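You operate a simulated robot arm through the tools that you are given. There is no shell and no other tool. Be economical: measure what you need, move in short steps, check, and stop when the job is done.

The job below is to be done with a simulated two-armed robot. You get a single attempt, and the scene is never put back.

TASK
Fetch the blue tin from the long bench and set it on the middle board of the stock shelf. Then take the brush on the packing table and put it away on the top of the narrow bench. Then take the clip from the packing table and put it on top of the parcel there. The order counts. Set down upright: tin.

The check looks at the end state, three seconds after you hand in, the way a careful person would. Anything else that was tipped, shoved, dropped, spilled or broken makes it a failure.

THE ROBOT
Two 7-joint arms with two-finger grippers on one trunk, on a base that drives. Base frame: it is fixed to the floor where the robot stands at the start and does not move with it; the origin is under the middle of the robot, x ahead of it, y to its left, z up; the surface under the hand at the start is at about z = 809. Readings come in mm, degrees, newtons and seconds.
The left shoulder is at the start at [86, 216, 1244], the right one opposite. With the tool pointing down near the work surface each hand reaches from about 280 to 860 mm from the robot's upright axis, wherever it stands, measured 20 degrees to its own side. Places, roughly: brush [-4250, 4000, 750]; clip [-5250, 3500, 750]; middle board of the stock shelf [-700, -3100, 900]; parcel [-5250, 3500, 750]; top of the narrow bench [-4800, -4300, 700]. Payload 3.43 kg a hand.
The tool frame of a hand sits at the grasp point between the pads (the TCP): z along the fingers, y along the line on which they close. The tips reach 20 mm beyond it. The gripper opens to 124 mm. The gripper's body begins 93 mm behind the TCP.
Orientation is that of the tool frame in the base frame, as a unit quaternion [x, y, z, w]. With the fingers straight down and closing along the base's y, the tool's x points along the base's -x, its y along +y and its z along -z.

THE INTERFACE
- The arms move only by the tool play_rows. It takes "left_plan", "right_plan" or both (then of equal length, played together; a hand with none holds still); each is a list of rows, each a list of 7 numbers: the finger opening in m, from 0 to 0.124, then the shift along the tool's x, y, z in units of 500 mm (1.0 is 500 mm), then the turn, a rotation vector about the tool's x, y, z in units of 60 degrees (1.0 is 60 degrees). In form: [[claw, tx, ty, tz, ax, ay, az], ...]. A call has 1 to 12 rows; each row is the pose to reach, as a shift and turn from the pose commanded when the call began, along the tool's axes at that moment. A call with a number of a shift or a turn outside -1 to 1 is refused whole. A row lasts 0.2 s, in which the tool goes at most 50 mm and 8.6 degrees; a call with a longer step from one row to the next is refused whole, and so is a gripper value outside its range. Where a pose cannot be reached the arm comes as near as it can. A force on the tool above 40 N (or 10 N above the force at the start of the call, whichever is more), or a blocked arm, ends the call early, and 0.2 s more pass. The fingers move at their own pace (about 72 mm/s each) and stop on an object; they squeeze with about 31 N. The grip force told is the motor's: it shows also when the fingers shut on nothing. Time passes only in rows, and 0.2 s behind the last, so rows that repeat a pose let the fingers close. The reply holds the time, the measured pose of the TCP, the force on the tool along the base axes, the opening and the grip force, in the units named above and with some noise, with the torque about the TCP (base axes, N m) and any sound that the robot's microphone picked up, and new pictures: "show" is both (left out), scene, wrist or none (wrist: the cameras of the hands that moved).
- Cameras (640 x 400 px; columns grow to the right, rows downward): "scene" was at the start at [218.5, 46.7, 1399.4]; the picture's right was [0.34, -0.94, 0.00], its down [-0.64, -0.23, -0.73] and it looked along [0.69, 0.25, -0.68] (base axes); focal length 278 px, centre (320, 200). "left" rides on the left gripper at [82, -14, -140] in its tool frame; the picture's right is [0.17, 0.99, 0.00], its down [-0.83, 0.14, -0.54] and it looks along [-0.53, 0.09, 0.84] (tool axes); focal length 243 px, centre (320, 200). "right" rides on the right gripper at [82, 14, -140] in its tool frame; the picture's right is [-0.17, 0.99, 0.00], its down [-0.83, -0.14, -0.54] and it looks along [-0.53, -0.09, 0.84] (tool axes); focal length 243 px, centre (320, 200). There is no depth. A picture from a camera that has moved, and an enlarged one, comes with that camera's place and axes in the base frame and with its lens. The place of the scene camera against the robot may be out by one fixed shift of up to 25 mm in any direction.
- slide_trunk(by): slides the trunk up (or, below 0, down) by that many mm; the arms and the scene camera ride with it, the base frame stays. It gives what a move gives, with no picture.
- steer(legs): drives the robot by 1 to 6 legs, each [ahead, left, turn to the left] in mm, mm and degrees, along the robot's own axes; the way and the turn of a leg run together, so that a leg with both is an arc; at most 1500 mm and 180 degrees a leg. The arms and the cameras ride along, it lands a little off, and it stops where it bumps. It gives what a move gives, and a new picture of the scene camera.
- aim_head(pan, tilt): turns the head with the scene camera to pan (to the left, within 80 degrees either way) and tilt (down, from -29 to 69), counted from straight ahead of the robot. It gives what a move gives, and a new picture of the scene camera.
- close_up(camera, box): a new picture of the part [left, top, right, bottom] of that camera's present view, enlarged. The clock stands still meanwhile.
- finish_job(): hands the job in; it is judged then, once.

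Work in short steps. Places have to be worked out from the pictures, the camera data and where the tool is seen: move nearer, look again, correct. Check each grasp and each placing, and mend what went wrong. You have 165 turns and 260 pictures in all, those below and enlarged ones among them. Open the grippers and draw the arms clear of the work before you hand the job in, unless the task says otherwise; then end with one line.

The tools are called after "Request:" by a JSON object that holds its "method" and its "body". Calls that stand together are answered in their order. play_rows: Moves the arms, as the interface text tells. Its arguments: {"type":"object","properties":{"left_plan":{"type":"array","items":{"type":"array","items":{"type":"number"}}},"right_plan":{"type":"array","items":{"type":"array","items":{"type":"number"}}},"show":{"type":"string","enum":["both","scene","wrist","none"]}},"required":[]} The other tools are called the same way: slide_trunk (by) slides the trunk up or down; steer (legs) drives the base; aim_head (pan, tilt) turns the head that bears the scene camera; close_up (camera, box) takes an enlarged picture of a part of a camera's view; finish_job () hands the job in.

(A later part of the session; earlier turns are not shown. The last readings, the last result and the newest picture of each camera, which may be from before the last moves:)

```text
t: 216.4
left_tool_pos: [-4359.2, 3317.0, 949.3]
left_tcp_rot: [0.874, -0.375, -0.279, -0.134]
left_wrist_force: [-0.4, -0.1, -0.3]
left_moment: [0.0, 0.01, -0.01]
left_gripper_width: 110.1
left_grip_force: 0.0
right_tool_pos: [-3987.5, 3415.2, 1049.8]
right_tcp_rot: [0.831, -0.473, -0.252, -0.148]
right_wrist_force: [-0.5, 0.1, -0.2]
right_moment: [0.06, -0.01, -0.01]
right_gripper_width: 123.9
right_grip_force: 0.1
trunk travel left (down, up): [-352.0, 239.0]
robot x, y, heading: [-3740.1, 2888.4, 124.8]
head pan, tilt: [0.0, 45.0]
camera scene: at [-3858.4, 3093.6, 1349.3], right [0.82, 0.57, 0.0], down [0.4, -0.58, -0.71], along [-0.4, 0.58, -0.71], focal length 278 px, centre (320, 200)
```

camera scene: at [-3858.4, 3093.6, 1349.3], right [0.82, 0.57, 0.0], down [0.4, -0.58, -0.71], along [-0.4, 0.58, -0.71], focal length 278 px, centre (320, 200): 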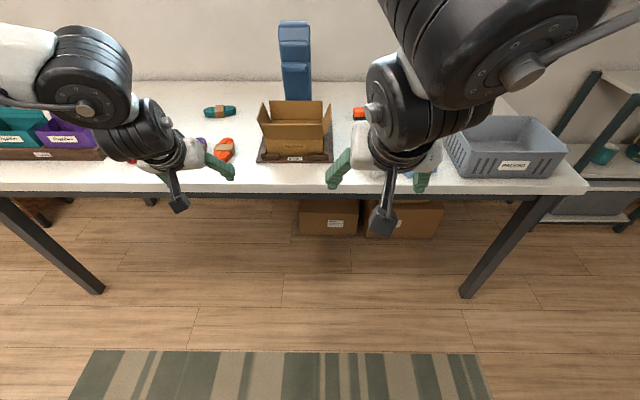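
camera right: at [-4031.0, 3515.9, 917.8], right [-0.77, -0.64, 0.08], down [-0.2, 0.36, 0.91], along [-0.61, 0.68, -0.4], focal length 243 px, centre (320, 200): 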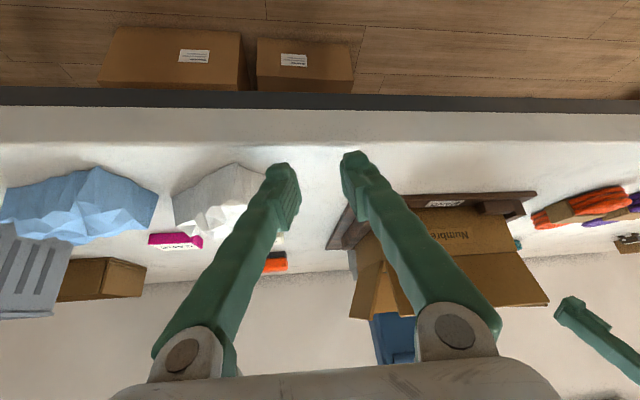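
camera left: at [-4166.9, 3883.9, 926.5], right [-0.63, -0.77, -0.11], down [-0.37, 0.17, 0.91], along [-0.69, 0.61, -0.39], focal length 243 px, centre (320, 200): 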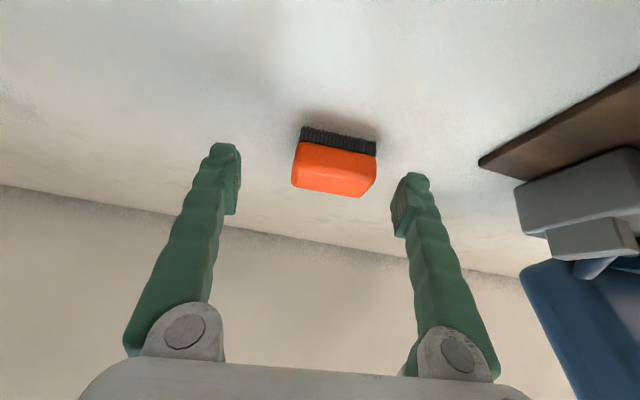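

White paper was pushed back most of the way. Shift base left ~170 and raise the trunk to get the same straight-on view as my earlier reference.

Request:
{"method": "steer", "body": {"legs": [[0, 330, 0]]}}

Request:
{"method": "aim_head", "body": {"pan": -18, "tilt": 40}}

Request:
{"method": "close_up", "body": {"camera": "scene", "box": [240, 80, 480, 240]}}

```text
t: 221.3
left_tool_pos: [-4629.8, 3129.7, 949.5]
left_tcp_rot: [0.874, -0.375, -0.278, -0.134]
left_wrist_force: [0.1, -0.6, 0.6]
left_moment: [-0.02, 0.01, -0.01]
left_gripper_width: 109.9
left_grip_force: 0.2
right_tool_pos: [-4258.3, 3229.1, 1048.9]
right_tcp_rot: [0.832, -0.472, -0.252, -0.146]
right_wrist_force: [-0.2, -0.3, -1.4]
right_moment: [0.03, 0.0, -0.04]
right_gripper_width: 124.0
right_grip_force: 0.0
trunk travel left (down, up): [-352.0, 239.0]
robot x, y, heading: [-4009.1, 2705.2, 124.9]
head pan, tilt: [0.0, 45.0]
camera scene: at [-4127.4, 2907.6, 1349.4], right [0.82, 0.57, 0.0], down [0.4, -0.58, -0.71], along [-0.4, 0.58, -0.71], focal length 278 px, centre (320, 200)
```

scene: 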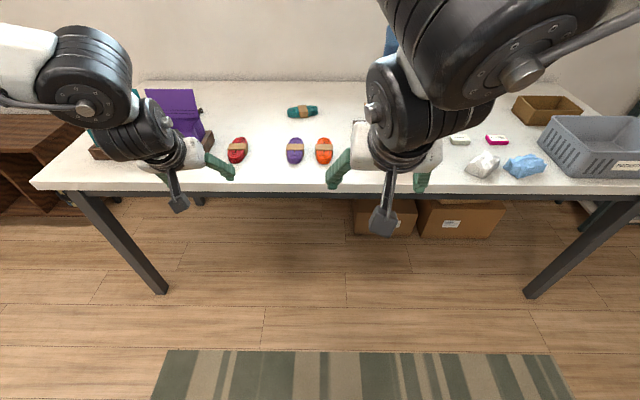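

```text
t: 222.1
left_tool_pos: [-4628.5, 3130.7, 949.4]
left_tcp_rot: [0.874, -0.374, -0.279, -0.133]
left_wrist_force: [-0.7, 0.1, 0.3]
left_moment: [-0.02, 0.01, -0.01]
left_gripper_width: 110.0
left_grip_force: 0.1
right_tool_pos: [-4257.8, 3229.4, 1048.4]
right_tcp_rot: [0.832, -0.472, -0.252, -0.146]
right_wrist_force: [-0.8, 0.7, -0.4]
right_moment: [0.0, 0.01, 0.01]
right_gripper_width: 124.0
right_grip_force: 0.1
trunk travel left (down, up): [-352.0, 239.0]
robot x, y, heading: [-4007.7, 2700.1, 124.7]
head pan, tilt: [-18.0, 40.0]
camera scene: at [-4105.7, 2922.1, 1356.6], right [0.96, 0.29, 0.0], down [0.18, -0.62, -0.77], along [-0.22, 0.73, -0.64], focal length 278 px, centre (320, 200)
```

scene: 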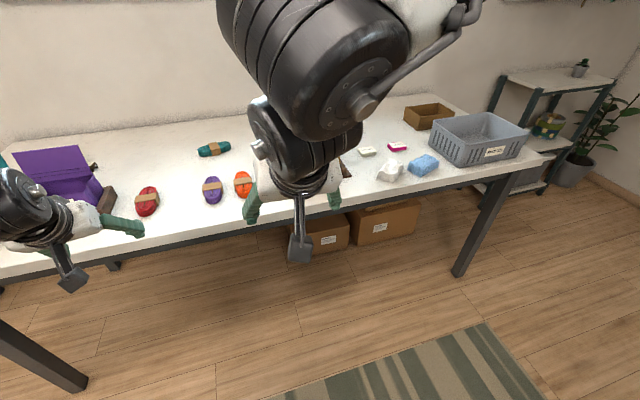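

```text
2.50 times, centred on (360, 160) of scene
camera zoom: at [-4105.7, 2922.1, 1356.6], right [0.96, 0.29, 0.0], down [0.18, -0.62, -0.77], along [-0.22, 0.73, -0.64], focal length 696 px, centre (220, 300)
```

zoom: 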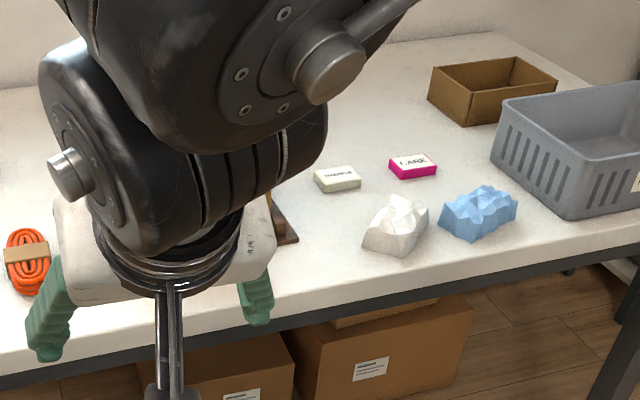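

White paper's centre is nearly restored but it's turned ~62°. A tool-down left grasp near the edge can rotate it back. Set the left hand vertical here in free space, then reposition the base.

Request:
{"method": "play_rows", "body": {"left_plan": [[0.11, 0.016, 0.023, -0.032, 0, 0.1, 0], [0.11, 0.032, 0.046, -0.065, 0, 0.2, 0], [0.11, 0.048, 0.069, -0.097, 0, 0.3, 0], [0.11, 0.064, 0.092, -0.129, 0, 0.4, 0], [0.11, 0.08, 0.115, -0.162, 0, 0.5, 0], [0.11, 0.096, 0.138, -0.194, 0, 0.6, 0], [0.11, 0.096, 0.138, -0.194, 0, 0.6, 0]], "show": "none"}}

Request:
{"method": "steer", "body": {"legs": [[0, -846, 0], [200, 0, 0]]}}

Request:
{"method": "close_up", "body": {"camera": "left", "box": [0, 0, 640, 400]}}

```text
t: 223.7
left_tool_pos: [-4613.0, 3011.4, 996.9]
left_tcp_rot: [0.917, -0.398, 0.005, -0.011]
left_wrist_force: [0.5, -0.6, 0.6]
left_moment: [-0.01, -0.01, 0.02]
left_gripper_width: 110.2
left_grip_force: 0.1
right_tool_pos: [-4257.7, 3228.2, 1048.5]
right_tcp_rot: [0.832, -0.472, -0.251, -0.146]
right_wrist_force: [0.6, -0.8, 0.3]
right_moment: [-0.01, 0.0, -0.01]
right_gripper_width: 124.0
right_grip_force: 0.1
trunk travel left (down, up): [-352.0, 239.0]
robot x, y, heading: [-4006.4, 2702.7, 125.0]
head pan, tilt: [-18.0, 40.0]
```

```text
t: 236.7
left_tool_pos: [-4035.7, 3654.6, 998.9]
left_tcp_rot: [0.917, -0.399, 0.005, -0.012]
left_wrist_force: [-0.4, 0.3, -0.2]
left_moment: [0.0, 0.01, -0.02]
left_gripper_width: 110.1
left_grip_force: 0.0
right_tool_pos: [-3680.4, 3871.6, 1049.5]
right_tcp_rot: [0.832, -0.471, -0.253, -0.148]
right_wrist_force: [-0.4, -0.4, -1.0]
right_moment: [-0.06, -0.01, 0.0]
right_gripper_width: 123.9
right_grip_force: 0.0
trunk travel left (down, up): [-352.0, 239.0]
robot x, y, heading: [-3426.2, 3346.4, 124.7]
head pan, tilt: [-18.0, 40.0]
camera scene: at [-3527.5, 3565.1, 1356.8], right [0.96, 0.29, 0.0], down [0.18, -0.62, -0.77], along [-0.22, 0.73, -0.64], focal length 278 px, centre (320, 200)
```

scene: 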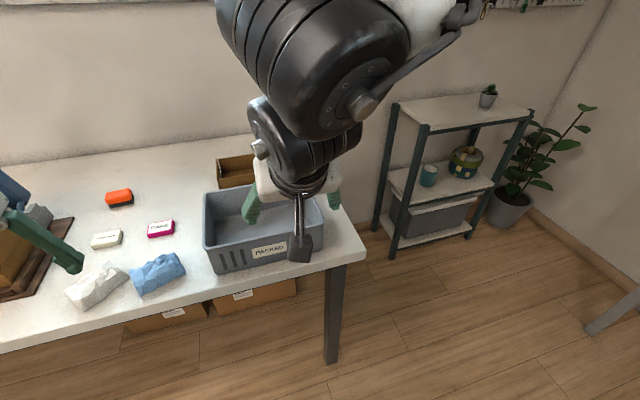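

```text
1.00 times, centred on (320, 200) of left (not enlarged: the box is as wide or as high as the picture)
camera zoom: at [-3971.3, 3601.3, 1139.3], right [-0.61, -0.8, -0.02], down [-0.68, 0.5, 0.54], along [-0.41, 0.34, -0.84], focal length 243 px, centre (320, 200)
```

zoom: 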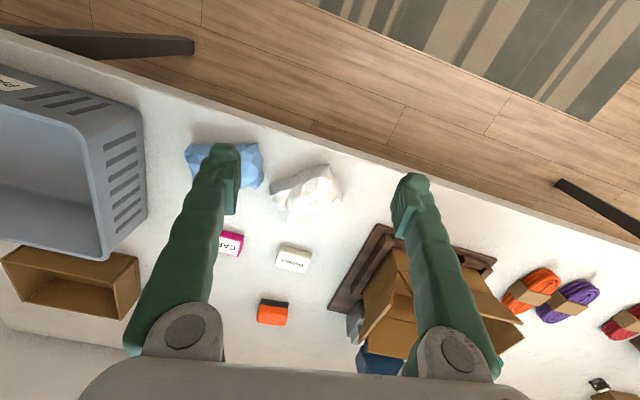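

Good view from the left wrist; zoom to measure both papers.

Request:
{"method": "close_up", "body": {"camera": "left", "box": [170, 120, 370, 245]}}

```text
3.20 times, centred on (270, 182) of left
camera zoom: at [-3971.3, 3601.3, 1139.3], right [-0.61, -0.8, -0.02], down [-0.68, 0.5, 0.54], along [-0.41, 0.34, -0.84], focal length 776 px, centre (480, 256)
```

zoom: 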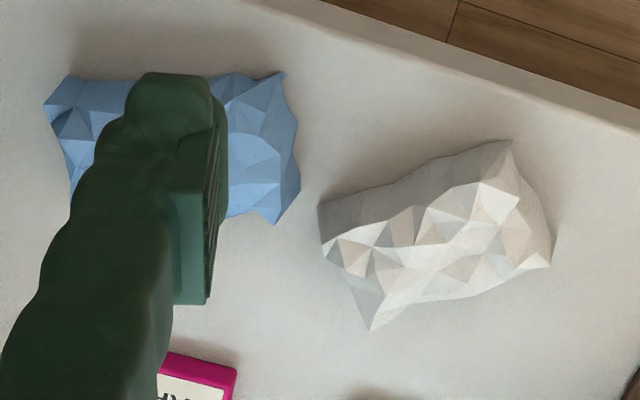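

White: centre (−4107, 3743), axis 71° (target (−4139, 3754), 35°). Blue needs ~27 mm ahead and 17 mm left. Drive 110 ahead so the left hand is over the white paper, and rotate the hand −58° to grip its short side.

Request:
{"method": "steer", "body": {"legs": [[110, 0, 0]]}}

Request:
{"method": "play_rows", "body": {"left_plan": [[0.11, 0, 0, 0.02, 0, 0, 0.12], [0.11, 0, 0, 0.04, 0, 0, 0.24], [0.11, 0, 0, 0.06, 0, 0, 0.36], [0.11, 0, 0, 0.08, 0, 0, 0.48], [0.11, 0, 0, 0.1, 0, 0, 0.6], [0.11, 0, 0, 0.12, 0, 0, 0.72], [0.11, 0, 0, 0.14, 0, 0, 0.84], [0.11, 0, 0, 0.16, 0, 0, 0.967], [0.11, 0, 0, 0.16, 0, 0, 0.967]], "show": "wrist"}}

```text
t: 238.1
left_tool_pos: [-4098.0, 3743.8, 999.9]
left_tcp_rot: [0.917, -0.398, 0.004, -0.011]
left_wrist_force: [0.8, 0.2, -0.5]
left_moment: [-0.03, 0.01, 0.02]
left_gripper_width: 109.8
left_grip_force: 0.1
right_tool_pos: [-3741.7, 3961.1, 1050.5]
right_tcp_rot: [0.832, -0.471, -0.253, -0.147]
right_wrist_force: [-0.2, 0.2, -0.7]
right_moment: [-0.03, -0.01, 0.06]
right_gripper_width: 124.1
right_grip_force: 0.0
trunk travel left (down, up): [-352.0, 239.0]
robot x, y, heading: [-3490.2, 3435.8, 124.9]
head pan, tilt: [-18.0, 40.0]
camera scene: at [-3589.1, 3654.3, 1356.9], right [0.96, 0.29, 0.0], down [0.18, -0.62, -0.77], along [-0.22, 0.73, -0.64], focal length 278 px, centre (320, 200)
```

scene: 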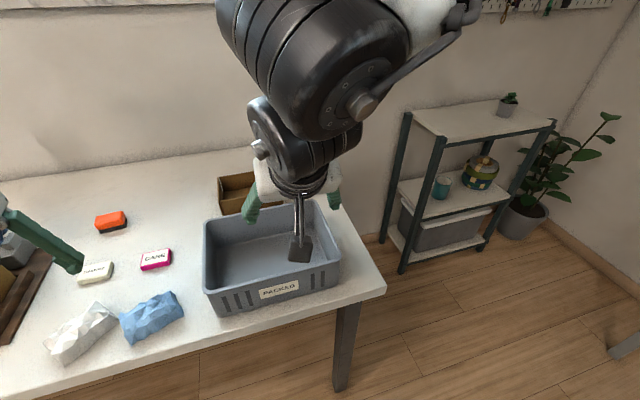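

```text
t: 240.1
left_tool_pos: [-4097.4, 3746.6, 917.7]
left_tcp_rot: [-0.608, 0.794, 0.002, 0.011]
left_wrist_force: [-0.2, 0.2, -0.1]
left_moment: [0.01, 0.01, -0.03]
left_gripper_width: 109.9
left_grip_force: 0.1
right_tool_pos: [-3741.3, 3961.2, 1049.4]
right_tcp_rot: [0.832, -0.471, -0.253, -0.147]
right_wrist_force: [-0.2, 1.3, -0.1]
right_moment: [0.03, 0.01, 0.01]
right_gripper_width: 123.8
right_grip_force: 0.1
trunk travel left (down, up): [-352.0, 239.0]
robot x, y, heading: [-3490.3, 3432.6, 124.5]
head pan, tilt: [-18.0, 40.0]
camera left: at [-4106.3, 3660.1, 1057.3], right [-1.0, 0.09, -0.02], down [0.07, 0.83, 0.55], along [0.07, 0.55, -0.83], focal length 243 px, centre (320, 200)
```

left: 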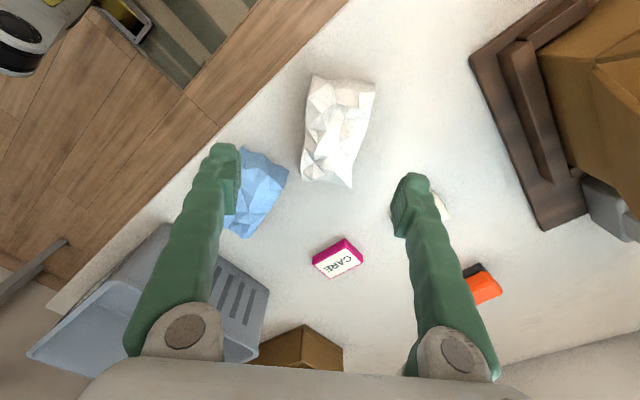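

Reached cleanly; the white paper is lined up between the fingers. Lower onto it (TCP z 824), then close.

Request:
{"method": "play_rows", "body": {"left_plan": [[0.1, 0.004, 0.01, 0.05, 0, 0, -0.03], [0.095, 0.008, 0.02, 0.1, 0, 0, -0.06], [0.095, 0.011, 0.026, 0.15, 0, 0, -0.083], [0.095, 0.011, 0.026, 0.188, 0, 0, -0.083], [0.095, 0.011, 0.026, 0.188, 0, 0, -0.083], [0.07, 0.011, 0.026, 0.188, 0, 0, -0.083], [0.045, 0.011, 0.026, 0.188, 0, 0, -0.083], [0.03, 0.011, 0.026, 0.188, 0, 0, -0.083], [0.03, 0.011, 0.026, 0.188, 0, 0, -0.083]], "show": "wrist"}}

```text
t: 242.1
left_tool_pos: [-4108.9, 3746.2, 823.9]
left_tcp_rot: [-0.643, 0.765, 0.001, 0.012]
left_wrist_force: [0.1, 0.1, 1.3]
left_moment: [0.0, 0.01, -0.03]
left_gripper_width: 55.5
left_grip_force: 31.1
right_tool_pos: [-3741.8, 3962.1, 1050.0]
right_tcp_rot: [0.832, -0.47, -0.254, -0.147]
right_wrist_force: [1.3, -0.3, -0.3]
right_moment: [0.0, -0.02, -0.02]
right_gripper_width: 123.8
right_grip_force: 0.1
trunk travel left (down, up): [-352.0, 239.0]
robot x, y, heading: [-3491.0, 3438.2, 124.7]
head pan, tilt: [-18.0, 40.0]
camera left: at [-4111.1, 3660.1, 963.4], right [-1.0, 0.01, -0.02], down [0.0, 0.83, 0.55], along [0.02, 0.55, -0.83], focal length 243 px, centre (320, 200)
```

left: 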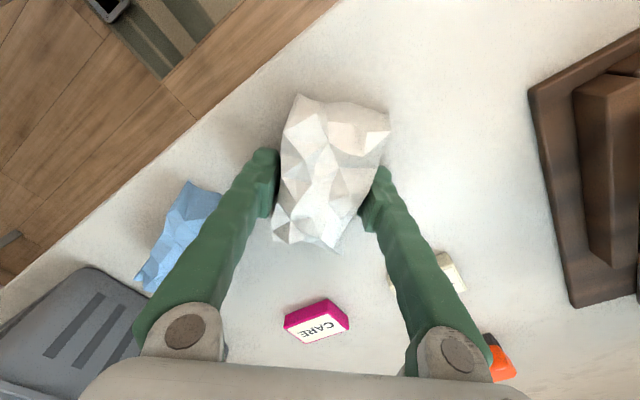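

Gripped. Lift 40 mm, rotate it −42° to be parallel with the table edge, shift to its original spot, and lower.

Request:
{"method": "play_rows", "body": {"left_plan": [[0.03, 0, 0, -0.08, 0, 0, 0], [0.03, -0.001, 0.012, -0.08, 0, 0, 0.14], [0.03, -0.002, 0.025, -0.08, 0, 0, 0.28], [0.03, -0.003, 0.037, -0.08, 0, 0, 0.42], [0.03, -0.004, 0.05, -0.08, 0, 0, 0.56], [0.03, -0.0055, 0.062, -0.08, 0, 0, 0.7], [0.03, -0.0055, 0.062, -0.08, 0, 0, 0.7], [0.03, -0.0055, 0.062, -0.04, 0, 0, 0.7], [0.03, -0.0055, 0.062, -0.002, 0, 0, 0.7], [0.03, -0.0055, 0.062, -0.002, 0, 0, 0.7]], "show": "wrist"}}

```text
t: 244.2
left_tool_pos: [-4139.6, 3753.4, 822.9]
left_tcp_rot: [-0.327, 0.945, 0.005, 0.01]
left_wrist_force: [0.6, -0.2, 2.7]
left_moment: [-0.14, 0.11, 0.01]
left_gripper_width: 55.3
left_grip_force: 30.8
right_tool_pos: [-3740.4, 3961.6, 1049.7]
right_tcp_rot: [0.832, -0.471, -0.252, -0.147]
right_wrist_force: [-0.6, -0.1, 0.3]
right_moment: [0.02, 0.02, -0.02]
right_gripper_width: 124.0
right_grip_force: 0.1
trunk travel left (down, up): [-352.0, 239.0]
robot x, y, heading: [-3493.3, 3436.7, 124.7]
head pan, tilt: [-18.0, 40.0]
camera left: at [-4196.6, 3689.2, 962.8], right [-0.74, 0.67, 0.0], down [0.56, 0.61, 0.56], along [0.38, 0.41, -0.83], focal length 243 px, centre (320, 200)
```

left: 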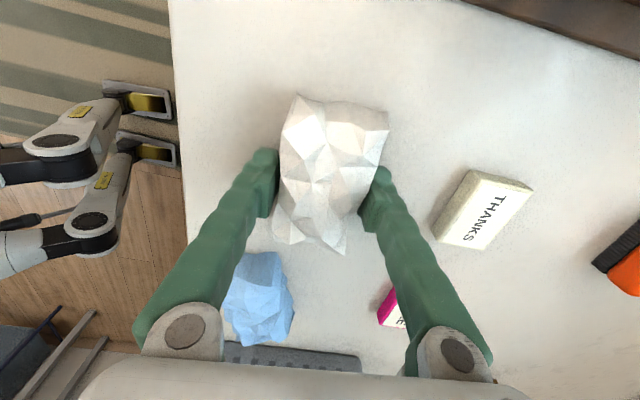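

White paper is back 130 mm in front of the THANKS card, parallel to the edge. Release and lift, moving next over the blue one.

Request:
{"method": "play_rows", "body": {"left_plan": [[0.06, 0, 0, 0, 0, 0, 0], [0.085, 0, 0, 0, 0, 0, 0], [0.09, 0, 0, -0.02, 0, 0, 0], [0.09, 0, 0, -0.1, 0, 0, 0], [0.09, 0, 0, -0.18, 0, 0, 0], [0.09, 0, 0, -0.24, 0, 0, 0], [0.09, 0, 0, -0.24, 0, 0, 0]], "show": "wrist"}}

```text
t: 245.8
left_tool_pos: [-4141.3, 3751.1, 944.6]
left_tcp_rot: [-0.326, 0.945, 0.005, 0.01]
left_wrist_force: [-0.4, -0.6, -0.4]
left_moment: [-0.03, -0.03, -0.01]
left_gripper_width: 89.9
left_grip_force: 0.1
right_tool_pos: [-3741.7, 3961.3, 1048.8]
right_tcp_rot: [0.832, -0.472, -0.253, -0.147]
right_wrist_force: [-0.2, 0.3, 0.2]
right_moment: [-0.01, -0.02, 0.0]
right_gripper_width: 124.0
right_grip_force: 0.1
trunk travel left (down, up): [-352.0, 239.0]
robot x, y, heading: [-3490.5, 3438.2, 125.0]
head pan, tilt: [-18.0, 40.0]
camera left: at [-4199.5, 3686.5, 1082.8], right [-0.74, 0.67, 0.0], down [0.56, 0.61, 0.56], along [0.38, 0.41, -0.83], focal length 243 px, centre (320, 200)
```

left: 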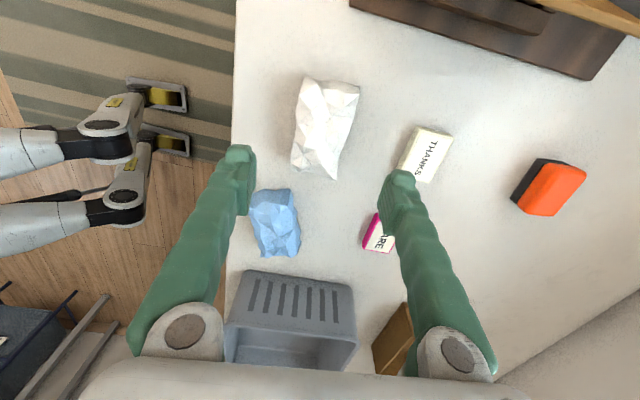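

White is well placed. Blue paper is at (−4002, 3805), needs to go to ≈ (−4035, 3827). Shift base right 130 to bring the hand over it.

Request:
{"method": "steer", "body": {"legs": [[0, -130, 0]]}}

Request:
{"method": "close_up", "body": {"camera": "left", "box": [160, 0, 640, 300]}}

```text
t: 248.2
left_tool_pos: [-4035.6, 3823.4, 944.2]
left_tcp_rot: [-0.327, 0.945, 0.005, 0.011]
left_wrist_force: [0.4, 0.3, -0.3]
left_moment: [0.01, -0.01, 0.04]
left_gripper_width: 90.0
left_grip_force: 0.1
right_tool_pos: [-3635.4, 4035.6, 1049.4]
right_tcp_rot: [0.832, -0.471, -0.253, -0.146]
right_wrist_force: [0.3, 0.8, 0.0]
right_moment: [0.01, 0.03, 0.01]
right_gripper_width: 124.2
right_grip_force: 0.0
trunk travel left (down, up): [-352.0, 239.0]
robot x, y, heading: [-3383.8, 3506.3, 124.6]
head pan, tilt: [-18.0, 40.0]
camera scene: at [-3483.3, 3728.8, 1356.7], right [0.96, 0.29, 0.0], down [0.18, -0.62, -0.77], along [-0.22, 0.73, -0.64], focal length 278 px, centre (320, 200)
```

scene: 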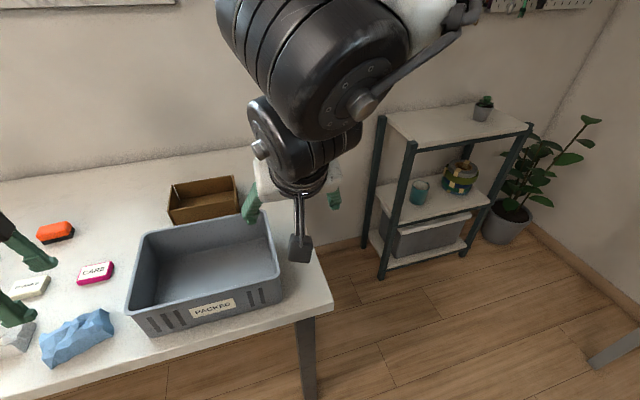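

```text
1.33 times, centred on (400, 150) of left
camera zoom: at [-4092.9, 3759.8, 1082.6], right [-0.74, 0.67, 0.0], down [0.56, 0.61, 0.56], along [0.38, 0.41, -0.83], focal length 324 px, centre (213, 267)
```

zoom: 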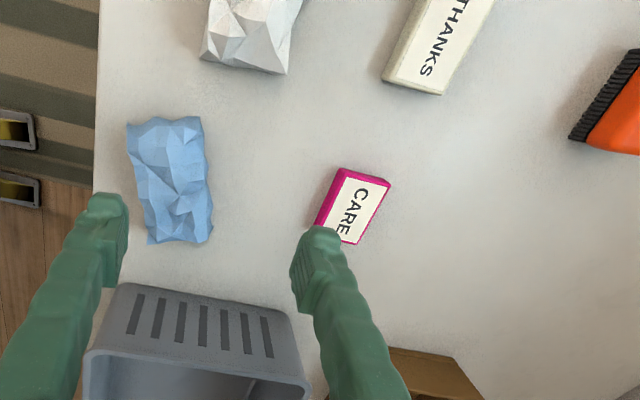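

Blue paper: centre (−4002, 3803), axis ≈56°. Descend on it with the hand turned 18° to match and grasp.

Request:
{"method": "play_rows", "body": {"left_plan": [[0.095, -0.01, -0.025, 0.03, 0, 0, -0.1], [0.095, -0.02, -0.05, 0.06, 0, 0, -0.2], [0.095, -0.029, -0.072, 0.1, 0, 0, -0.3], [0.095, -0.029, -0.072, 0.17, 0, 0, -0.3], [0.095, -0.029, -0.072, 0.24, 0, 0, -0.3], [0.095, -0.029, -0.072, 0.24, 0, 0, -0.3], [0.07, -0.029, -0.072, 0.24, 0, 0, -0.3], [0.045, -0.029, -0.072, 0.24, 0, 0, -0.3], [0.03, -0.029, -0.072, 0.24, 0, 0, -0.3], [0.03, -0.029, -0.072, 0.24, 0, 0, -0.3]], "show": "wrist"}}

```text
t: 250.4
left_tool_pos: [-3998.9, 3807.4, 824.2]
left_tcp_rot: [-0.471, 0.882, 0.003, 0.011]
left_wrist_force: [-0.4, -0.3, -0.2]
left_moment: [-0.02, -0.03, 0.02]
left_gripper_width: 55.3
left_grip_force: 31.0
right_tool_pos: [-3635.7, 4036.5, 1049.5]
right_tcp_rot: [0.832, -0.471, -0.253, -0.147]
right_wrist_force: [-0.3, -0.2, -0.3]
right_moment: [0.0, 0.04, 0.01]
right_gripper_width: 124.1
right_grip_force: 0.0
trunk travel left (down, up): [-352.0, 239.0]
robot x, y, heading: [-3381.3, 3513.2, 124.6]
head pan, tilt: [-18.0, 40.0]
camera left: at [-4034.8, 3728.1, 963.1], right [-0.91, 0.41, -0.01], down [0.34, 0.76, 0.56], along [0.24, 0.5, -0.83], focal length 243 px, centre (320, 200)
```

left: 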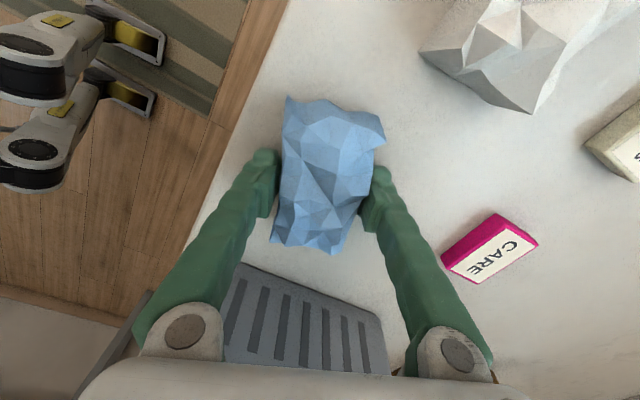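

Gripped. Lift, turn −20°, shift to (−4035, 3823) — 130 mm in front of the CARE card — lower, and release.

Request:
{"method": "play_rows", "body": {"left_plan": [[0.03, 0, 0, -0.07, 0, 0, 0], [0.03, 0.005, 0.026, -0.07, 0, 0, 0.11], [0.03, 0.01, 0.052, -0.07, 0, 0, 0.22], [0.03, 0.014, 0.078, -0.07, 0, 0, 0.333], [0.03, 0.014, 0.078, -0.07, 0, 0, 0.333], [0.03, 0.014, 0.078, -0.002, 0, 0, 0.333], [0.03, 0.014, 0.078, -0.002, 0, 0, 0.333], [0.06, 0.014, 0.078, -0.002, 0, 0, 0.333], [0.09, 0.014, 0.078, -0.002, 0, 0, 0.333], [0.09, 0.014, 0.078, -0.03, 0, 0, 0.333], [0.09, 0.014, 0.078, -0.12, 0, 0, 0.333], [0.09, 0.014, 0.078, -0.2, 0, 0, 0.333]], "show": "wrist"}}

```text
t: 253.0
left_tool_pos: [-4036.7, 3821.1, 923.8]
left_tcp_rot: [-0.311, 0.95, 0.005, 0.01]
left_wrist_force: [0.6, 0.1, 0.0]
left_moment: [0.0, 0.04, -0.03]
left_gripper_width: 90.2
left_grip_force: 0.1
right_tool_pos: [-3635.4, 4035.3, 1050.7]
right_tcp_rot: [0.832, -0.471, -0.253, -0.147]
right_wrist_force: [0.0, -0.5, -0.5]
right_moment: [0.01, 0.02, -0.03]
right_gripper_width: 123.8
right_grip_force: 0.0
trunk travel left (down, up): [-352.0, 239.0]
robot x, y, heading: [-3385.2, 3509.6, 124.9]
head pan, tilt: [-18.0, 40.0]
camera left: at [-4096.1, 3758.3, 1063.1], right [-0.72, 0.7, 0.0], down [0.58, 0.59, 0.56], along [0.39, 0.4, -0.83], focal length 243 px, centre (320, 200)
```

left: 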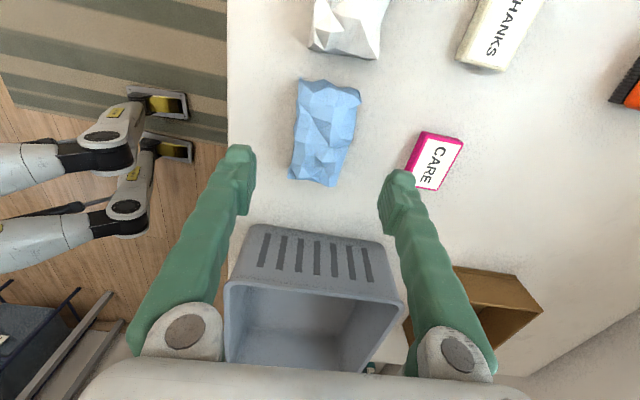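

Both papers are restored. Now back to the brush: test how far the left hand reaches ahead with this wrist yaw, moving 110 mm ahead over free space.

Request:
{"method": "play_rows", "body": {"left_plan": [[0.09, 0, 0.07, 0, 0, 0, 0], [0.09, 0, 0.145, 0, 0, 0, 0], [0.09, 0, 0.22, 0, 0, 0, 0], [0.09, 0, 0.22, 0, 0, 0, 0]], "show": "scene"}}

```text
t: 254.0
left_tool_pos: [-4087.9, 3865.9, 918.4]
left_tcp_rot: [-0.311, 0.95, 0.007, 0.011]
left_wrist_force: [0.4, 0.0, -0.5]
left_moment: [-0.02, -0.02, -0.02]
left_gripper_width: 90.0
left_grip_force: 0.1
left hand out of reach, approached as far as the arm can: row 2, 3, 4
right_tool_pos: [-3636.4, 4034.6, 1047.8]
right_tcp_rot: [0.833, -0.471, -0.252, -0.146]
right_wrist_force: [0.2, 1.3, 0.2]
right_moment: [0.03, 0.03, -0.01]
right_gripper_width: 124.3
right_grip_force: 0.1
trunk travel left (down, up): [-352.0, 239.0]
robot x, y, heading: [-3386.1, 3511.0, 124.8]
head pan, tilt: [-18.0, 40.0]
camera scene: at [-3484.0, 3729.4, 1356.5], right [0.96, 0.29, 0.0], down [0.18, -0.62, -0.77], along [-0.22, 0.73, -0.64], focal length 278 px, centre (320, 200)
```

scene: 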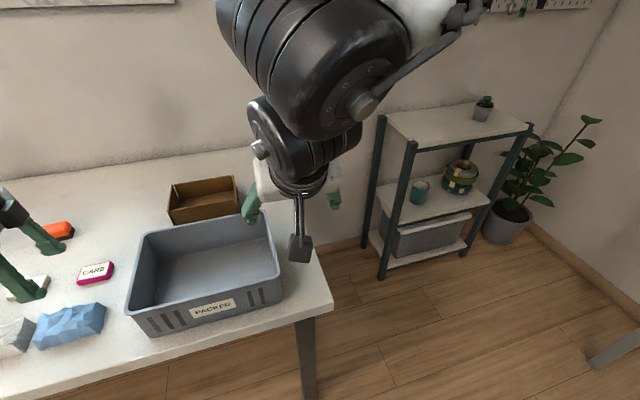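

Working out the arm's envelope (wrist 420–600 mm from shoulder), the right arm pitched 57° suits the brush at ~775 ahead, 200 right. Move to the stand-off.

Request:
{"method": "steer", "body": {"legs": [[-260, 0, 0], [0, 682, 0]]}}

```text
t: 265.4
left_tool_pos: [-4501.6, 3263.8, 919.8]
left_tcp_rot: [-0.31, 0.951, 0.008, 0.011]
left_wrist_force: [0.3, 0.8, -0.3]
left_moment: [-0.01, -0.01, -0.02]
left_gripper_width: 89.8
left_grip_force: 0.1
right_tool_pos: [-4049.2, 3430.6, 1050.4]
right_tcp_rot: [0.832, -0.471, -0.254, -0.147]
right_wrist_force: [0.6, 0.7, 0.6]
right_moment: [-0.01, -0.03, 0.0]
right_gripper_width: 124.0
right_grip_force: 0.1
trunk travel left (down, up): [-352.0, 239.0]
robot x, y, heading: [-3798.8, 2907.3, 124.7]
head pan, tilt: [-18.0, 40.0]
camera scene: at [-3897.5, 3125.0, 1356.7], right [0.96, 0.29, 0.0], down [0.18, -0.62, -0.77], along [-0.22, 0.73, -0.64], focal length 278 px, centre (320, 200)
```

scene: 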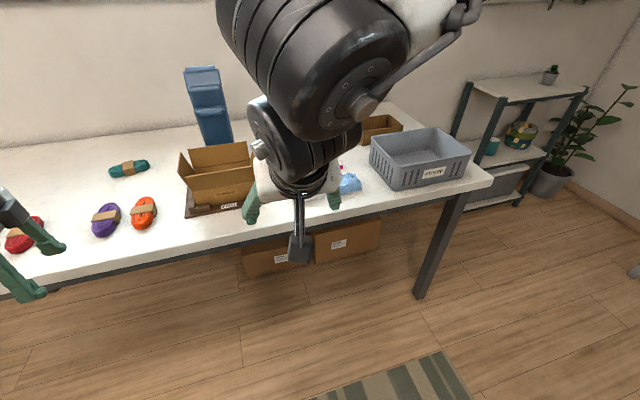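

Set the right hand's pose in free space: 760 ahead, 200 right, z 960, yaw to match the brush.

Request:
{"method": "play_rows", "body": {"right_plan": [[0.12, -0.028, -0.023, 0.046, -0.015, 0, -0.022], [0.12, -0.056, -0.047, 0.092, -0.03, 0, -0.044], [0.12, -0.084, -0.07, 0.138, -0.044, 0, -0.065], [0.12, -0.112, -0.094, 0.184, -0.059, 0, -0.087], [0.12, -0.139, -0.117, 0.23, -0.074, 0, -0.109], [0.12, -0.167, -0.14, 0.276, -0.089, 0, -0.131], [0.12, -0.195, -0.164, 0.322, -0.103, 0, -0.152], [0.12, -0.223, -0.187, 0.368, -0.118, 0, -0.174], [0.12, -0.223, -0.187, 0.368, -0.118, 0, -0.174]], "show": "wrist"}}

```text
t: 267.4
left_tool_pos: [-4502.8, 3261.9, 921.0]
left_tcp_rot: [-0.31, 0.951, 0.008, 0.012]
left_wrist_force: [-1.4, 0.4, 1.2]
left_moment: [0.01, -0.01, -0.03]
left_gripper_width: 89.9
left_grip_force: 0.1
right_tool_pos: [-4088.2, 3492.5, 967.0]
right_tcp_rot: [0.877, -0.381, -0.268, -0.119]
right_wrist_force: [-0.4, -0.1, -0.7]
right_moment: [0.0, 0.01, -0.02]
right_gripper_width: 119.8
right_grip_force: 0.0
right hand out of reach, approached as far as the arm can: row 4, 5, 6, 7, 8, 9
trunk travel left (down, up): [-352.0, 239.0]
robot x, y, heading: [-3800.2, 2907.8, 124.5]
head pan, tilt: [-18.0, 40.0]
camera right: at [-3998.3, 3375.7, 1036.4], right [-0.82, -0.57, 0.09], down [-0.16, 0.37, 0.91], along [-0.55, 0.73, -0.4], focal length 243 px, centre (320, 200)
```

right: 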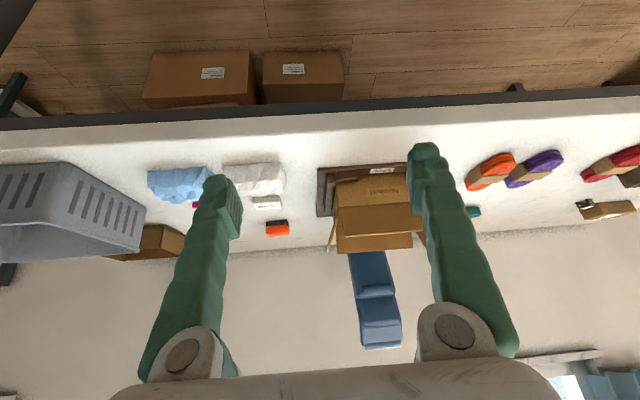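

The right arm got stuck again with inward yaw; try the mirrored posture of what worked on the left: yaw outward (−20°) and 150 mm further right.

Request:
{"method": "play_rows", "body": {"right_plan": [[0.12, 0, 0, 0, 0.06, 0, 0.09], [0.12, 0, 0, 0, 0.12, 0, 0.18], [0.12, 0, 0, 0, 0.18, 0, 0.27], [0.12, 0, 0, 0, 0.252, 0, 0.373], [0.12, -0.013, -0.063, 0.009, 0.252, 0, 0.373], [0.12, -0.026, -0.126, 0.017, 0.252, 0, 0.373], [0.12, -0.039, -0.188, 0.026, 0.252, 0, 0.373], [0.12, -0.052, -0.251, 0.034, 0.252, 0, 0.373], [0.12, -0.064, -0.314, 0.043, 0.252, 0, 0.373], [0.12, -0.064, -0.314, 0.043, 0.252, 0, 0.373]], "show": "scene"}}

```text
t: 269.6
left_tool_pos: [-4503.7, 3261.0, 920.3]
left_tcp_rot: [-0.309, 0.951, 0.008, 0.011]
left_wrist_force: [0.2, -0.9, 0.2]
left_moment: [0.0, 0.01, -0.02]
left_gripper_width: 89.9
left_grip_force: 0.0
right_tool_pos: [-4002.7, 3625.9, 967.3]
right_tcp_rot: [0.766, -0.572, -0.233, -0.178]
right_wrist_force: [0.0, -0.5, 0.0]
right_moment: [0.0, -0.01, 0.01]
right_gripper_width: 120.0
right_grip_force: 0.1
trunk travel left (down, up): [-352.0, 239.0]
robot x, y, heading: [-3797.9, 2903.1, 124.7]
head pan, tilt: [-18.0, 40.0]
camera scene: at [-3898.3, 3124.3, 1356.7], right [0.96, 0.29, 0.0], down [0.18, -0.62, -0.77], along [-0.22, 0.73, -0.64], focal length 278 px, centre (320, 200)
```

scene: 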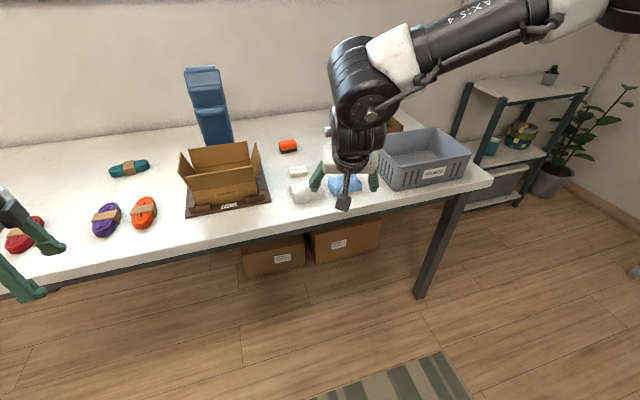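

That works (711 ahead, 243 right). Extend 70 mm further ahead, then drive 380 mm toward the brush at this safe height.

Request:
{"method": "play_rows", "body": {"right_plan": [[0.12, -0.055, 0.022, 0.037, 0, 0, 0], [0.12, -0.11, 0.045, 0.074, 0, 0, 0], [0.12, -0.11, 0.045, 0.074, 0, 0, 0]], "show": "none"}}

Request:
{"method": "steer", "body": {"legs": [[340, 30, 0]]}}

Request:
{"method": "close_up", "body": {"camera": "right", "box": [0, 0, 640, 400]}}

```text
t: 270.4
left_tool_pos: [-4500.5, 3262.7, 920.5]
left_tcp_rot: [-0.31, 0.951, 0.007, 0.01]
left_wrist_force: [0.3, 0.3, 0.8]
left_moment: [0.01, 0.01, 0.02]
left_gripper_width: 90.1
left_grip_force: 0.0
right_tool_pos: [-4041.4, 3677.3, 966.4]
right_tcp_rot: [0.764, -0.574, -0.234, -0.178]
right_wrist_force: [0.2, 0.4, -0.2]
right_moment: [0.0, -0.06, 0.03]
right_gripper_width: 120.3
right_grip_force: 0.0
right hand out of reach, approached as far as the arm can: row 2, 3
trunk travel left (down, up): [-352.0, 239.0]
robot x, y, heading: [-3800.9, 2906.5, 124.4]
head pan, tilt: [-18.0, 40.0]
```

```text
t: 273.0
left_tool_pos: [-4720.6, 3528.0, 920.5]
left_tcp_rot: [-0.31, 0.951, 0.007, 0.011]
left_wrist_force: [0.2, -0.4, 0.0]
left_moment: [0.02, 0.03, -0.02]
left_gripper_width: 89.9
left_grip_force: 0.0
right_tool_pos: [-4261.7, 3941.5, 966.9]
right_tcp_rot: [0.764, -0.574, -0.234, -0.178]
right_wrist_force: [0.3, -0.5, -0.6]
right_moment: [0.02, 0.0, -0.01]
right_gripper_width: 120.1
right_grip_force: 0.0
trunk travel left (down, up): [-352.0, 239.0]
robot x, y, heading: [-4019.7, 3170.3, 124.4]
head pan, tilt: [-18.0, 40.0]
camera scene: at [-4116.8, 3389.4, 1356.7], right [0.96, 0.29, 0.0], down [0.18, -0.62, -0.77], along [-0.22, 0.73, -0.64], focal length 278 px, centre (320, 200)
```

scene: 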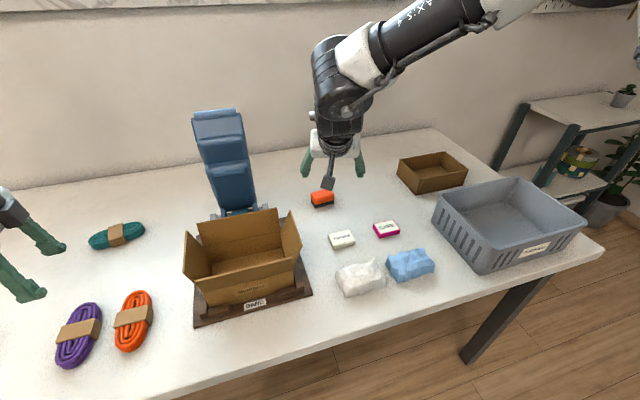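

```text
1.00 times, centred on (320, 200) of right (not enlarged: the box is as wide or as high as the picture)
camera zoom: at [-4233.9, 3796.1, 1036.6], right [-0.99, -0.14, 0.09], down [0.02, 0.41, 0.91], along [-0.17, 0.9, -0.4], focal length 243 px, centre (320, 200)
```

zoom: 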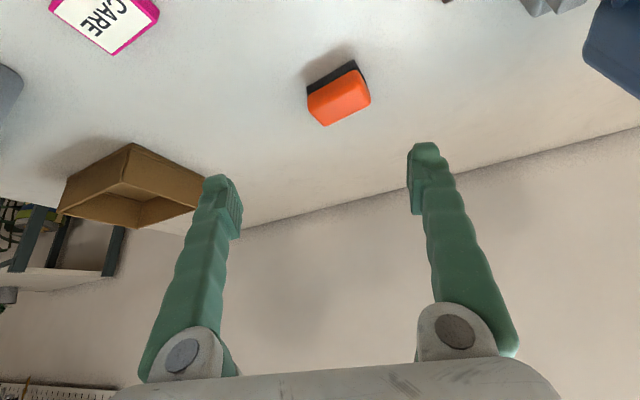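

Brush at ≈ (−4292, 3997), axis ~40°. Drive 50 mm ahead, then turn the hand +14° and come down to z 870.

Request:
{"method": "steer", "body": {"legs": [[50, 0, 0]]}}

Request:
{"method": "play_rows", "body": {"right_plan": [[0.12, 0.021, 0, 0.044, -0.033, 0, -0.048], [0.12, 0.043, 0, 0.088, -0.066, 0, -0.097], [0.12, 0.065, 0, 0.132, -0.098, 0, -0.145], [0.12, 0.086, -0.004, 0.176, -0.131, 0, -0.193], [0.12, 0.086, -0.004, 0.176, -0.131, 0, -0.193]], "show": "both"}}

```text
t: 274.0
left_tool_pos: [-4748.9, 3566.6, 921.3]
left_tcp_rot: [-0.31, 0.951, 0.009, 0.012]
left_wrist_force: [0.6, -0.4, 0.2]
left_moment: [-0.02, -0.01, 0.02]
left_gripper_width: 89.9
left_grip_force: 0.1
right_tool_pos: [-4288.9, 3980.3, 967.2]
right_tcp_rot: [0.764, -0.574, -0.235, -0.179]
right_wrist_force: [-0.2, -0.9, -0.2]
right_moment: [-0.05, 0.01, -0.02]
right_gripper_width: 120.0
right_grip_force: 0.0
trunk travel left (down, up): [-352.0, 239.0]
robot x, y, heading: [-4042.4, 3213.7, 124.7]
head pan, tilt: [-18.0, 40.0]
camera scene: at [-4144.0, 3428.9, 1356.9], right [0.96, 0.29, 0.0], down [0.18, -0.62, -0.77], along [-0.22, 0.73, -0.64], focal length 278 px, centre (320, 200)
```

scene: 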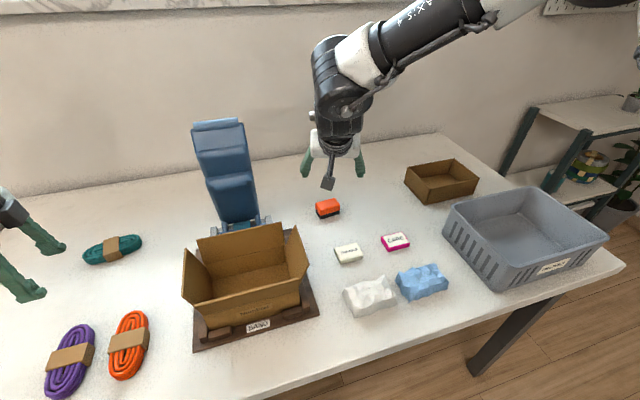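

```text
t: 275.2
left_tool_pos: [-4749.8, 3568.2, 919.9]
left_tcp_rot: [-0.31, 0.951, 0.007, 0.012]
left_wrist_force: [0.2, 0.5, 0.5]
left_moment: [-0.02, -0.02, -0.02]
left_gripper_width: 89.9
left_grip_force: 0.1
right_tool_pos: [-4309.1, 3886.1, 880.8]
right_tcp_rot: [0.826, -0.481, -0.254, -0.151]
right_wrist_force: [-0.2, 0.2, 0.0]
right_moment: [-0.01, 0.03, -0.02]
right_gripper_width: 120.1
right_grip_force: 0.2
right hand out of reach, approached as far as the arm can: row 1, 2, 3, 4, 5
trunk travel left (down, up): [-352.0, 239.0]
robot x, y, heading: [-4045.3, 3214.5, 124.8]
head pan, tilt: [-18.0, 40.0]
camera scene: at [-4144.8, 3429.9, 1356.7], right [0.96, 0.29, 0.0], down [0.18, -0.62, -0.77], along [-0.22, 0.73, -0.64], focal length 278 px, centre (320, 200)
camera right: at [-4248.1, 3752.3, 950.9], right [-0.93, -0.37, 0.09], down [-0.07, 0.4, 0.92], along [-0.37, 0.84, -0.39], focal length 243 px, centre (320, 200)
```

scene: 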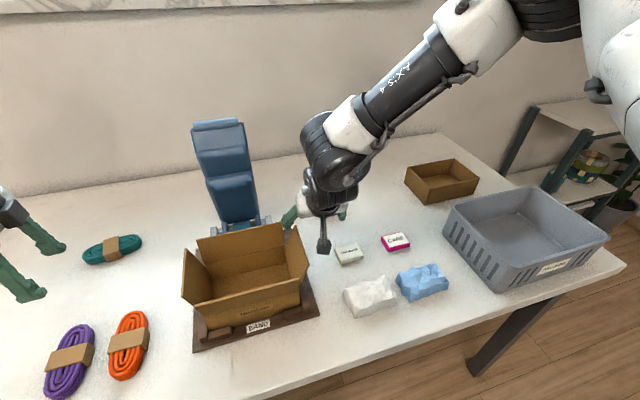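
right: 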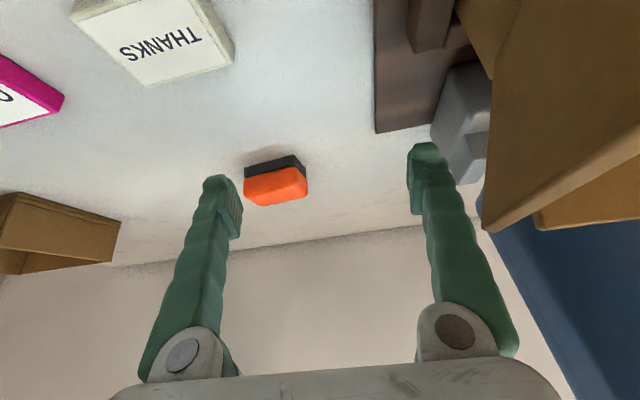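

Inward yaw again shortens the reach. Return the yaw −14° and go over the brush at z≈895.

Request:
{"method": "play_rows", "body": {"right_plan": [[0.12, -0.033, -0.03, -0.01, 0.033, 0, 0.048], [0.12, -0.065, -0.06, 0.01, 0.066, 0, 0.097], [0.12, -0.098, -0.09, 0.03, 0.098, 0, 0.145], [0.12, -0.131, -0.115, 0.055, 0.131, 0, 0.193], [0.12, -0.164, -0.137, 0.075, 0.131, 0, 0.193], [0.12, -0.164, -0.137, 0.075, 0.131, 0, 0.193]], "show": "wrist"}}

```text
t: 276.6
left_tool_pos: [-4749.6, 3566.6, 919.3]
left_tcp_rot: [-0.31, 0.951, 0.008, 0.011]
left_wrist_force: [0.3, -0.9, -0.2]
left_moment: [0.01, 0.01, -0.01]
left_gripper_width: 90.0
left_grip_force: 0.0
right_tool_pos: [-4292.7, 3985.3, 896.0]
right_tcp_rot: [0.762, -0.576, -0.235, -0.179]
right_wrist_force: [-0.6, -0.3, 0.2]
right_moment: [0.0, -0.04, 0.0]
right_gripper_width: 120.0
right_grip_force: 0.1
right hand out of reach, approached as far as the arm can: row 5, 6
trunk travel left (down, up): [-352.0, 239.0]
robot x, y, heading: [-4048.4, 3209.9, 124.6]
head pan, tilt: [-18.0, 40.0]
camera right: at [-4266.8, 3840.2, 965.0], right [-0.99, -0.14, 0.09], down [0.03, 0.4, 0.91], along [-0.16, 0.9, -0.39], focal length 243 px, centre (320, 200)
```

right: 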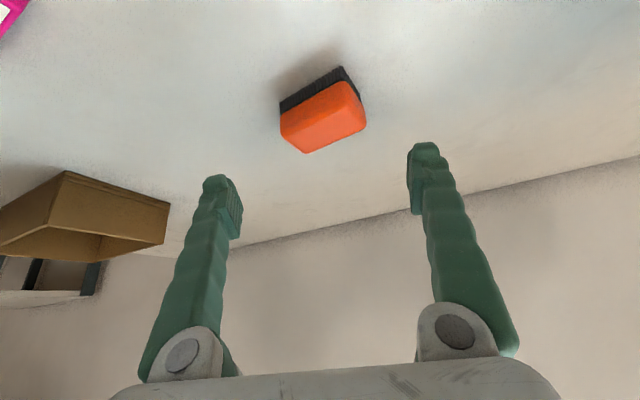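

Brush centre ≈ (−4305, 4001). Drive 20 ahead, then lower 72 mm straight down around it.

Request:
{"method": "steer", "body": {"legs": [[22, 0, 0]]}}

Request:
{"method": "play_rows", "body": {"right_plan": [[0.12, 0.027, 0, 0.04, 0, 0, 0], [0.12, 0.054, 0, 0.08, 0, 0, 0], [0.12, 0.081, 0, 0.119, 0, 0, 0], [0.12, 0.081, 0, 0.119, 0, 0, 0]], "show": "wrist"}}

```text
t: 277.4
left_tool_pos: [-4760.0, 3583.3, 922.4]
left_tcp_rot: [-0.31, 0.951, 0.009, 0.011]
left_wrist_force: [-0.2, -0.2, 0.5]
left_moment: [0.03, 0.04, -0.03]
left_gripper_width: 89.9
left_grip_force: 0.2
right_tool_pos: [-4304.4, 4001.3, 897.5]
right_tcp_rot: [0.762, -0.576, -0.236, -0.18]
right_wrist_force: [0.4, 0.2, -0.8]
right_moment: [0.02, 0.01, 0.02]
right_gripper_width: 120.1
right_grip_force: 0.0
trunk travel left (down, up): [-352.0, 239.0]
robot x, y, heading: [-4057.3, 3227.4, 124.8]
head pan, tilt: [-18.0, 40.0]
camera scene: at [-4155.1, 3445.0, 1357.2], right [0.96, 0.29, 0.0], down [0.18, -0.61, -0.77], along [-0.22, 0.74, -0.64], focal length 278 px, centre (320, 200)
```

scene: 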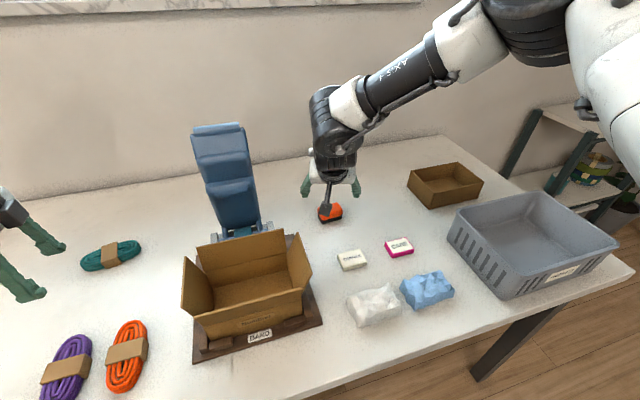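

```text
t: 278.4
left_tool_pos: [-4760.7, 3583.3, 920.5]
left_tcp_rot: [-0.31, 0.951, 0.008, 0.011]
left_wrist_force: [0.5, -0.2, 0.1]
left_moment: [-0.01, -0.02, 0.0]
left_gripper_width: 90.0
left_grip_force: 0.0
right_tool_pos: [-4306.3, 3997.8, 825.2]
right_tcp_rot: [0.76, -0.578, -0.236, -0.181]
right_wrist_force: [1.2, -0.1, -0.2]
right_moment: [0.02, -0.01, 0.0]
right_gripper_width: 119.8
right_grip_force: 0.0
right hand out of reach, approached as far as the arm can: row 3, 4
trunk travel left (down, up): [-352.0, 239.0]
robot x, y, heading: [-4056.7, 3227.3, 124.4]
head pan, tilt: [-18.0, 40.0]
camera right: at [-4279.8, 3852.7, 893.9], right [-0.99, -0.13, 0.09], down [0.03, 0.4, 0.92], along [-0.16, 0.91, -0.39], focal length 243 px, centre (320, 200)
```

right: 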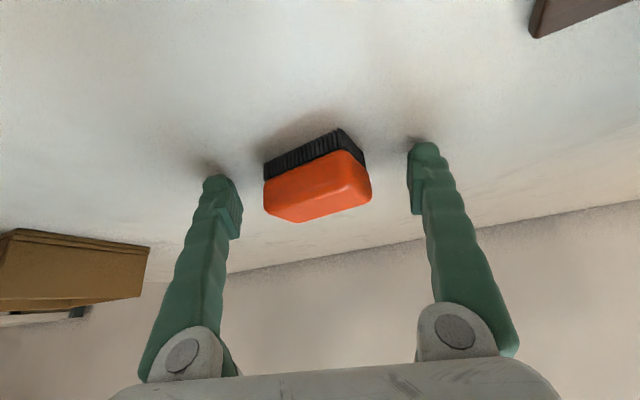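

Brush sits ~20 mm beyond the pads. Drive 20 mm ahead and close.

Request:
{"method": "steer", "body": {"legs": [[20, -4, 0]]}}

Request:
{"method": "play_rows", "body": {"right_plan": [[0.1, 0, 0, 0, 0, 0, 0], [0.08, 0, 0, 0, 0, 0, 0], [0.06, 0, 0, 0, 0, 0, 0], [0.04, 0, 0, 0, 0, 0, 0], [0.04, 0, 0, 0, 0, 0, 0], [0.04, 0, 0, 0, 0, 0, 0]], "show": "wrist"}}

```text
t: 279.2
left_tool_pos: [-4769.7, 3601.6, 922.3]
left_tcp_rot: [-0.31, 0.951, 0.009, 0.012]
left_wrist_force: [0.1, -0.2, 0.6]
left_moment: [0.01, 0.02, -0.01]
left_gripper_width: 90.1
left_grip_force: 0.0
right_tool_pos: [-4315.6, 4014.5, 825.7]
right_tcp_rot: [0.76, -0.578, -0.236, -0.181]
right_wrist_force: [0.4, 0.5, 0.6]
right_moment: [0.03, 0.02, -0.01]
right_gripper_width: 120.3
right_grip_force: 0.0
trunk travel left (down, up): [-352.0, 239.0]
robot x, y, heading: [-4064.7, 3248.7, 124.5]
head pan, tilt: [-18.0, 40.0]
camera scene: at [-4164.0, 3463.9, 1357.0], right [0.96, 0.29, 0.0], down [0.18, -0.61, -0.77], along [-0.22, 0.73, -0.64], focal length 278 px, centre (320, 200)
```

scene: 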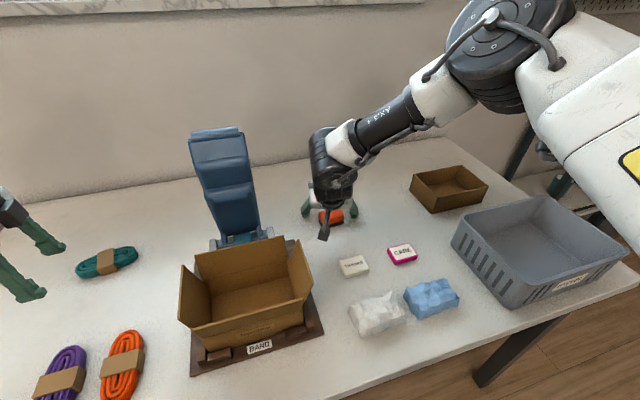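

```text
t: 280.6
left_tool_pos: [-4769.5, 3603.0, 920.3]
left_tcp_rot: [-0.31, 0.951, 0.009, 0.011]
left_wrist_force: [0.0, -0.7, 0.5]
left_moment: [0.02, -0.01, 0.02]
left_gripper_width: 90.2
left_grip_force: 0.0
right_tool_pos: [-4313.7, 4016.3, 824.6]
right_tcp_rot: [0.76, -0.578, -0.237, -0.181]
right_wrist_force: [-0.7, -0.1, 3.6]
right_moment: [-0.14, 0.05, -0.03]
right_gripper_width: 68.3
right_grip_force: 30.4
trunk travel left (down, up): [-352.0, 239.0]
robot x, y, heading: [-4067.2, 3249.2, 124.6]
head pan, tilt: [-18.0, 40.0]
camera right: at [-4288.3, 3871.1, 894.1], right [-0.99, -0.13, 0.09], down [0.03, 0.4, 0.92], along [-0.16, 0.91, -0.39], focal length 243 px, centre (320, 200)
```

right: 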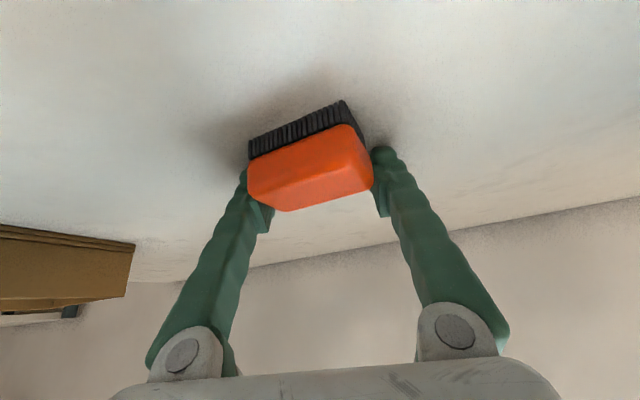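

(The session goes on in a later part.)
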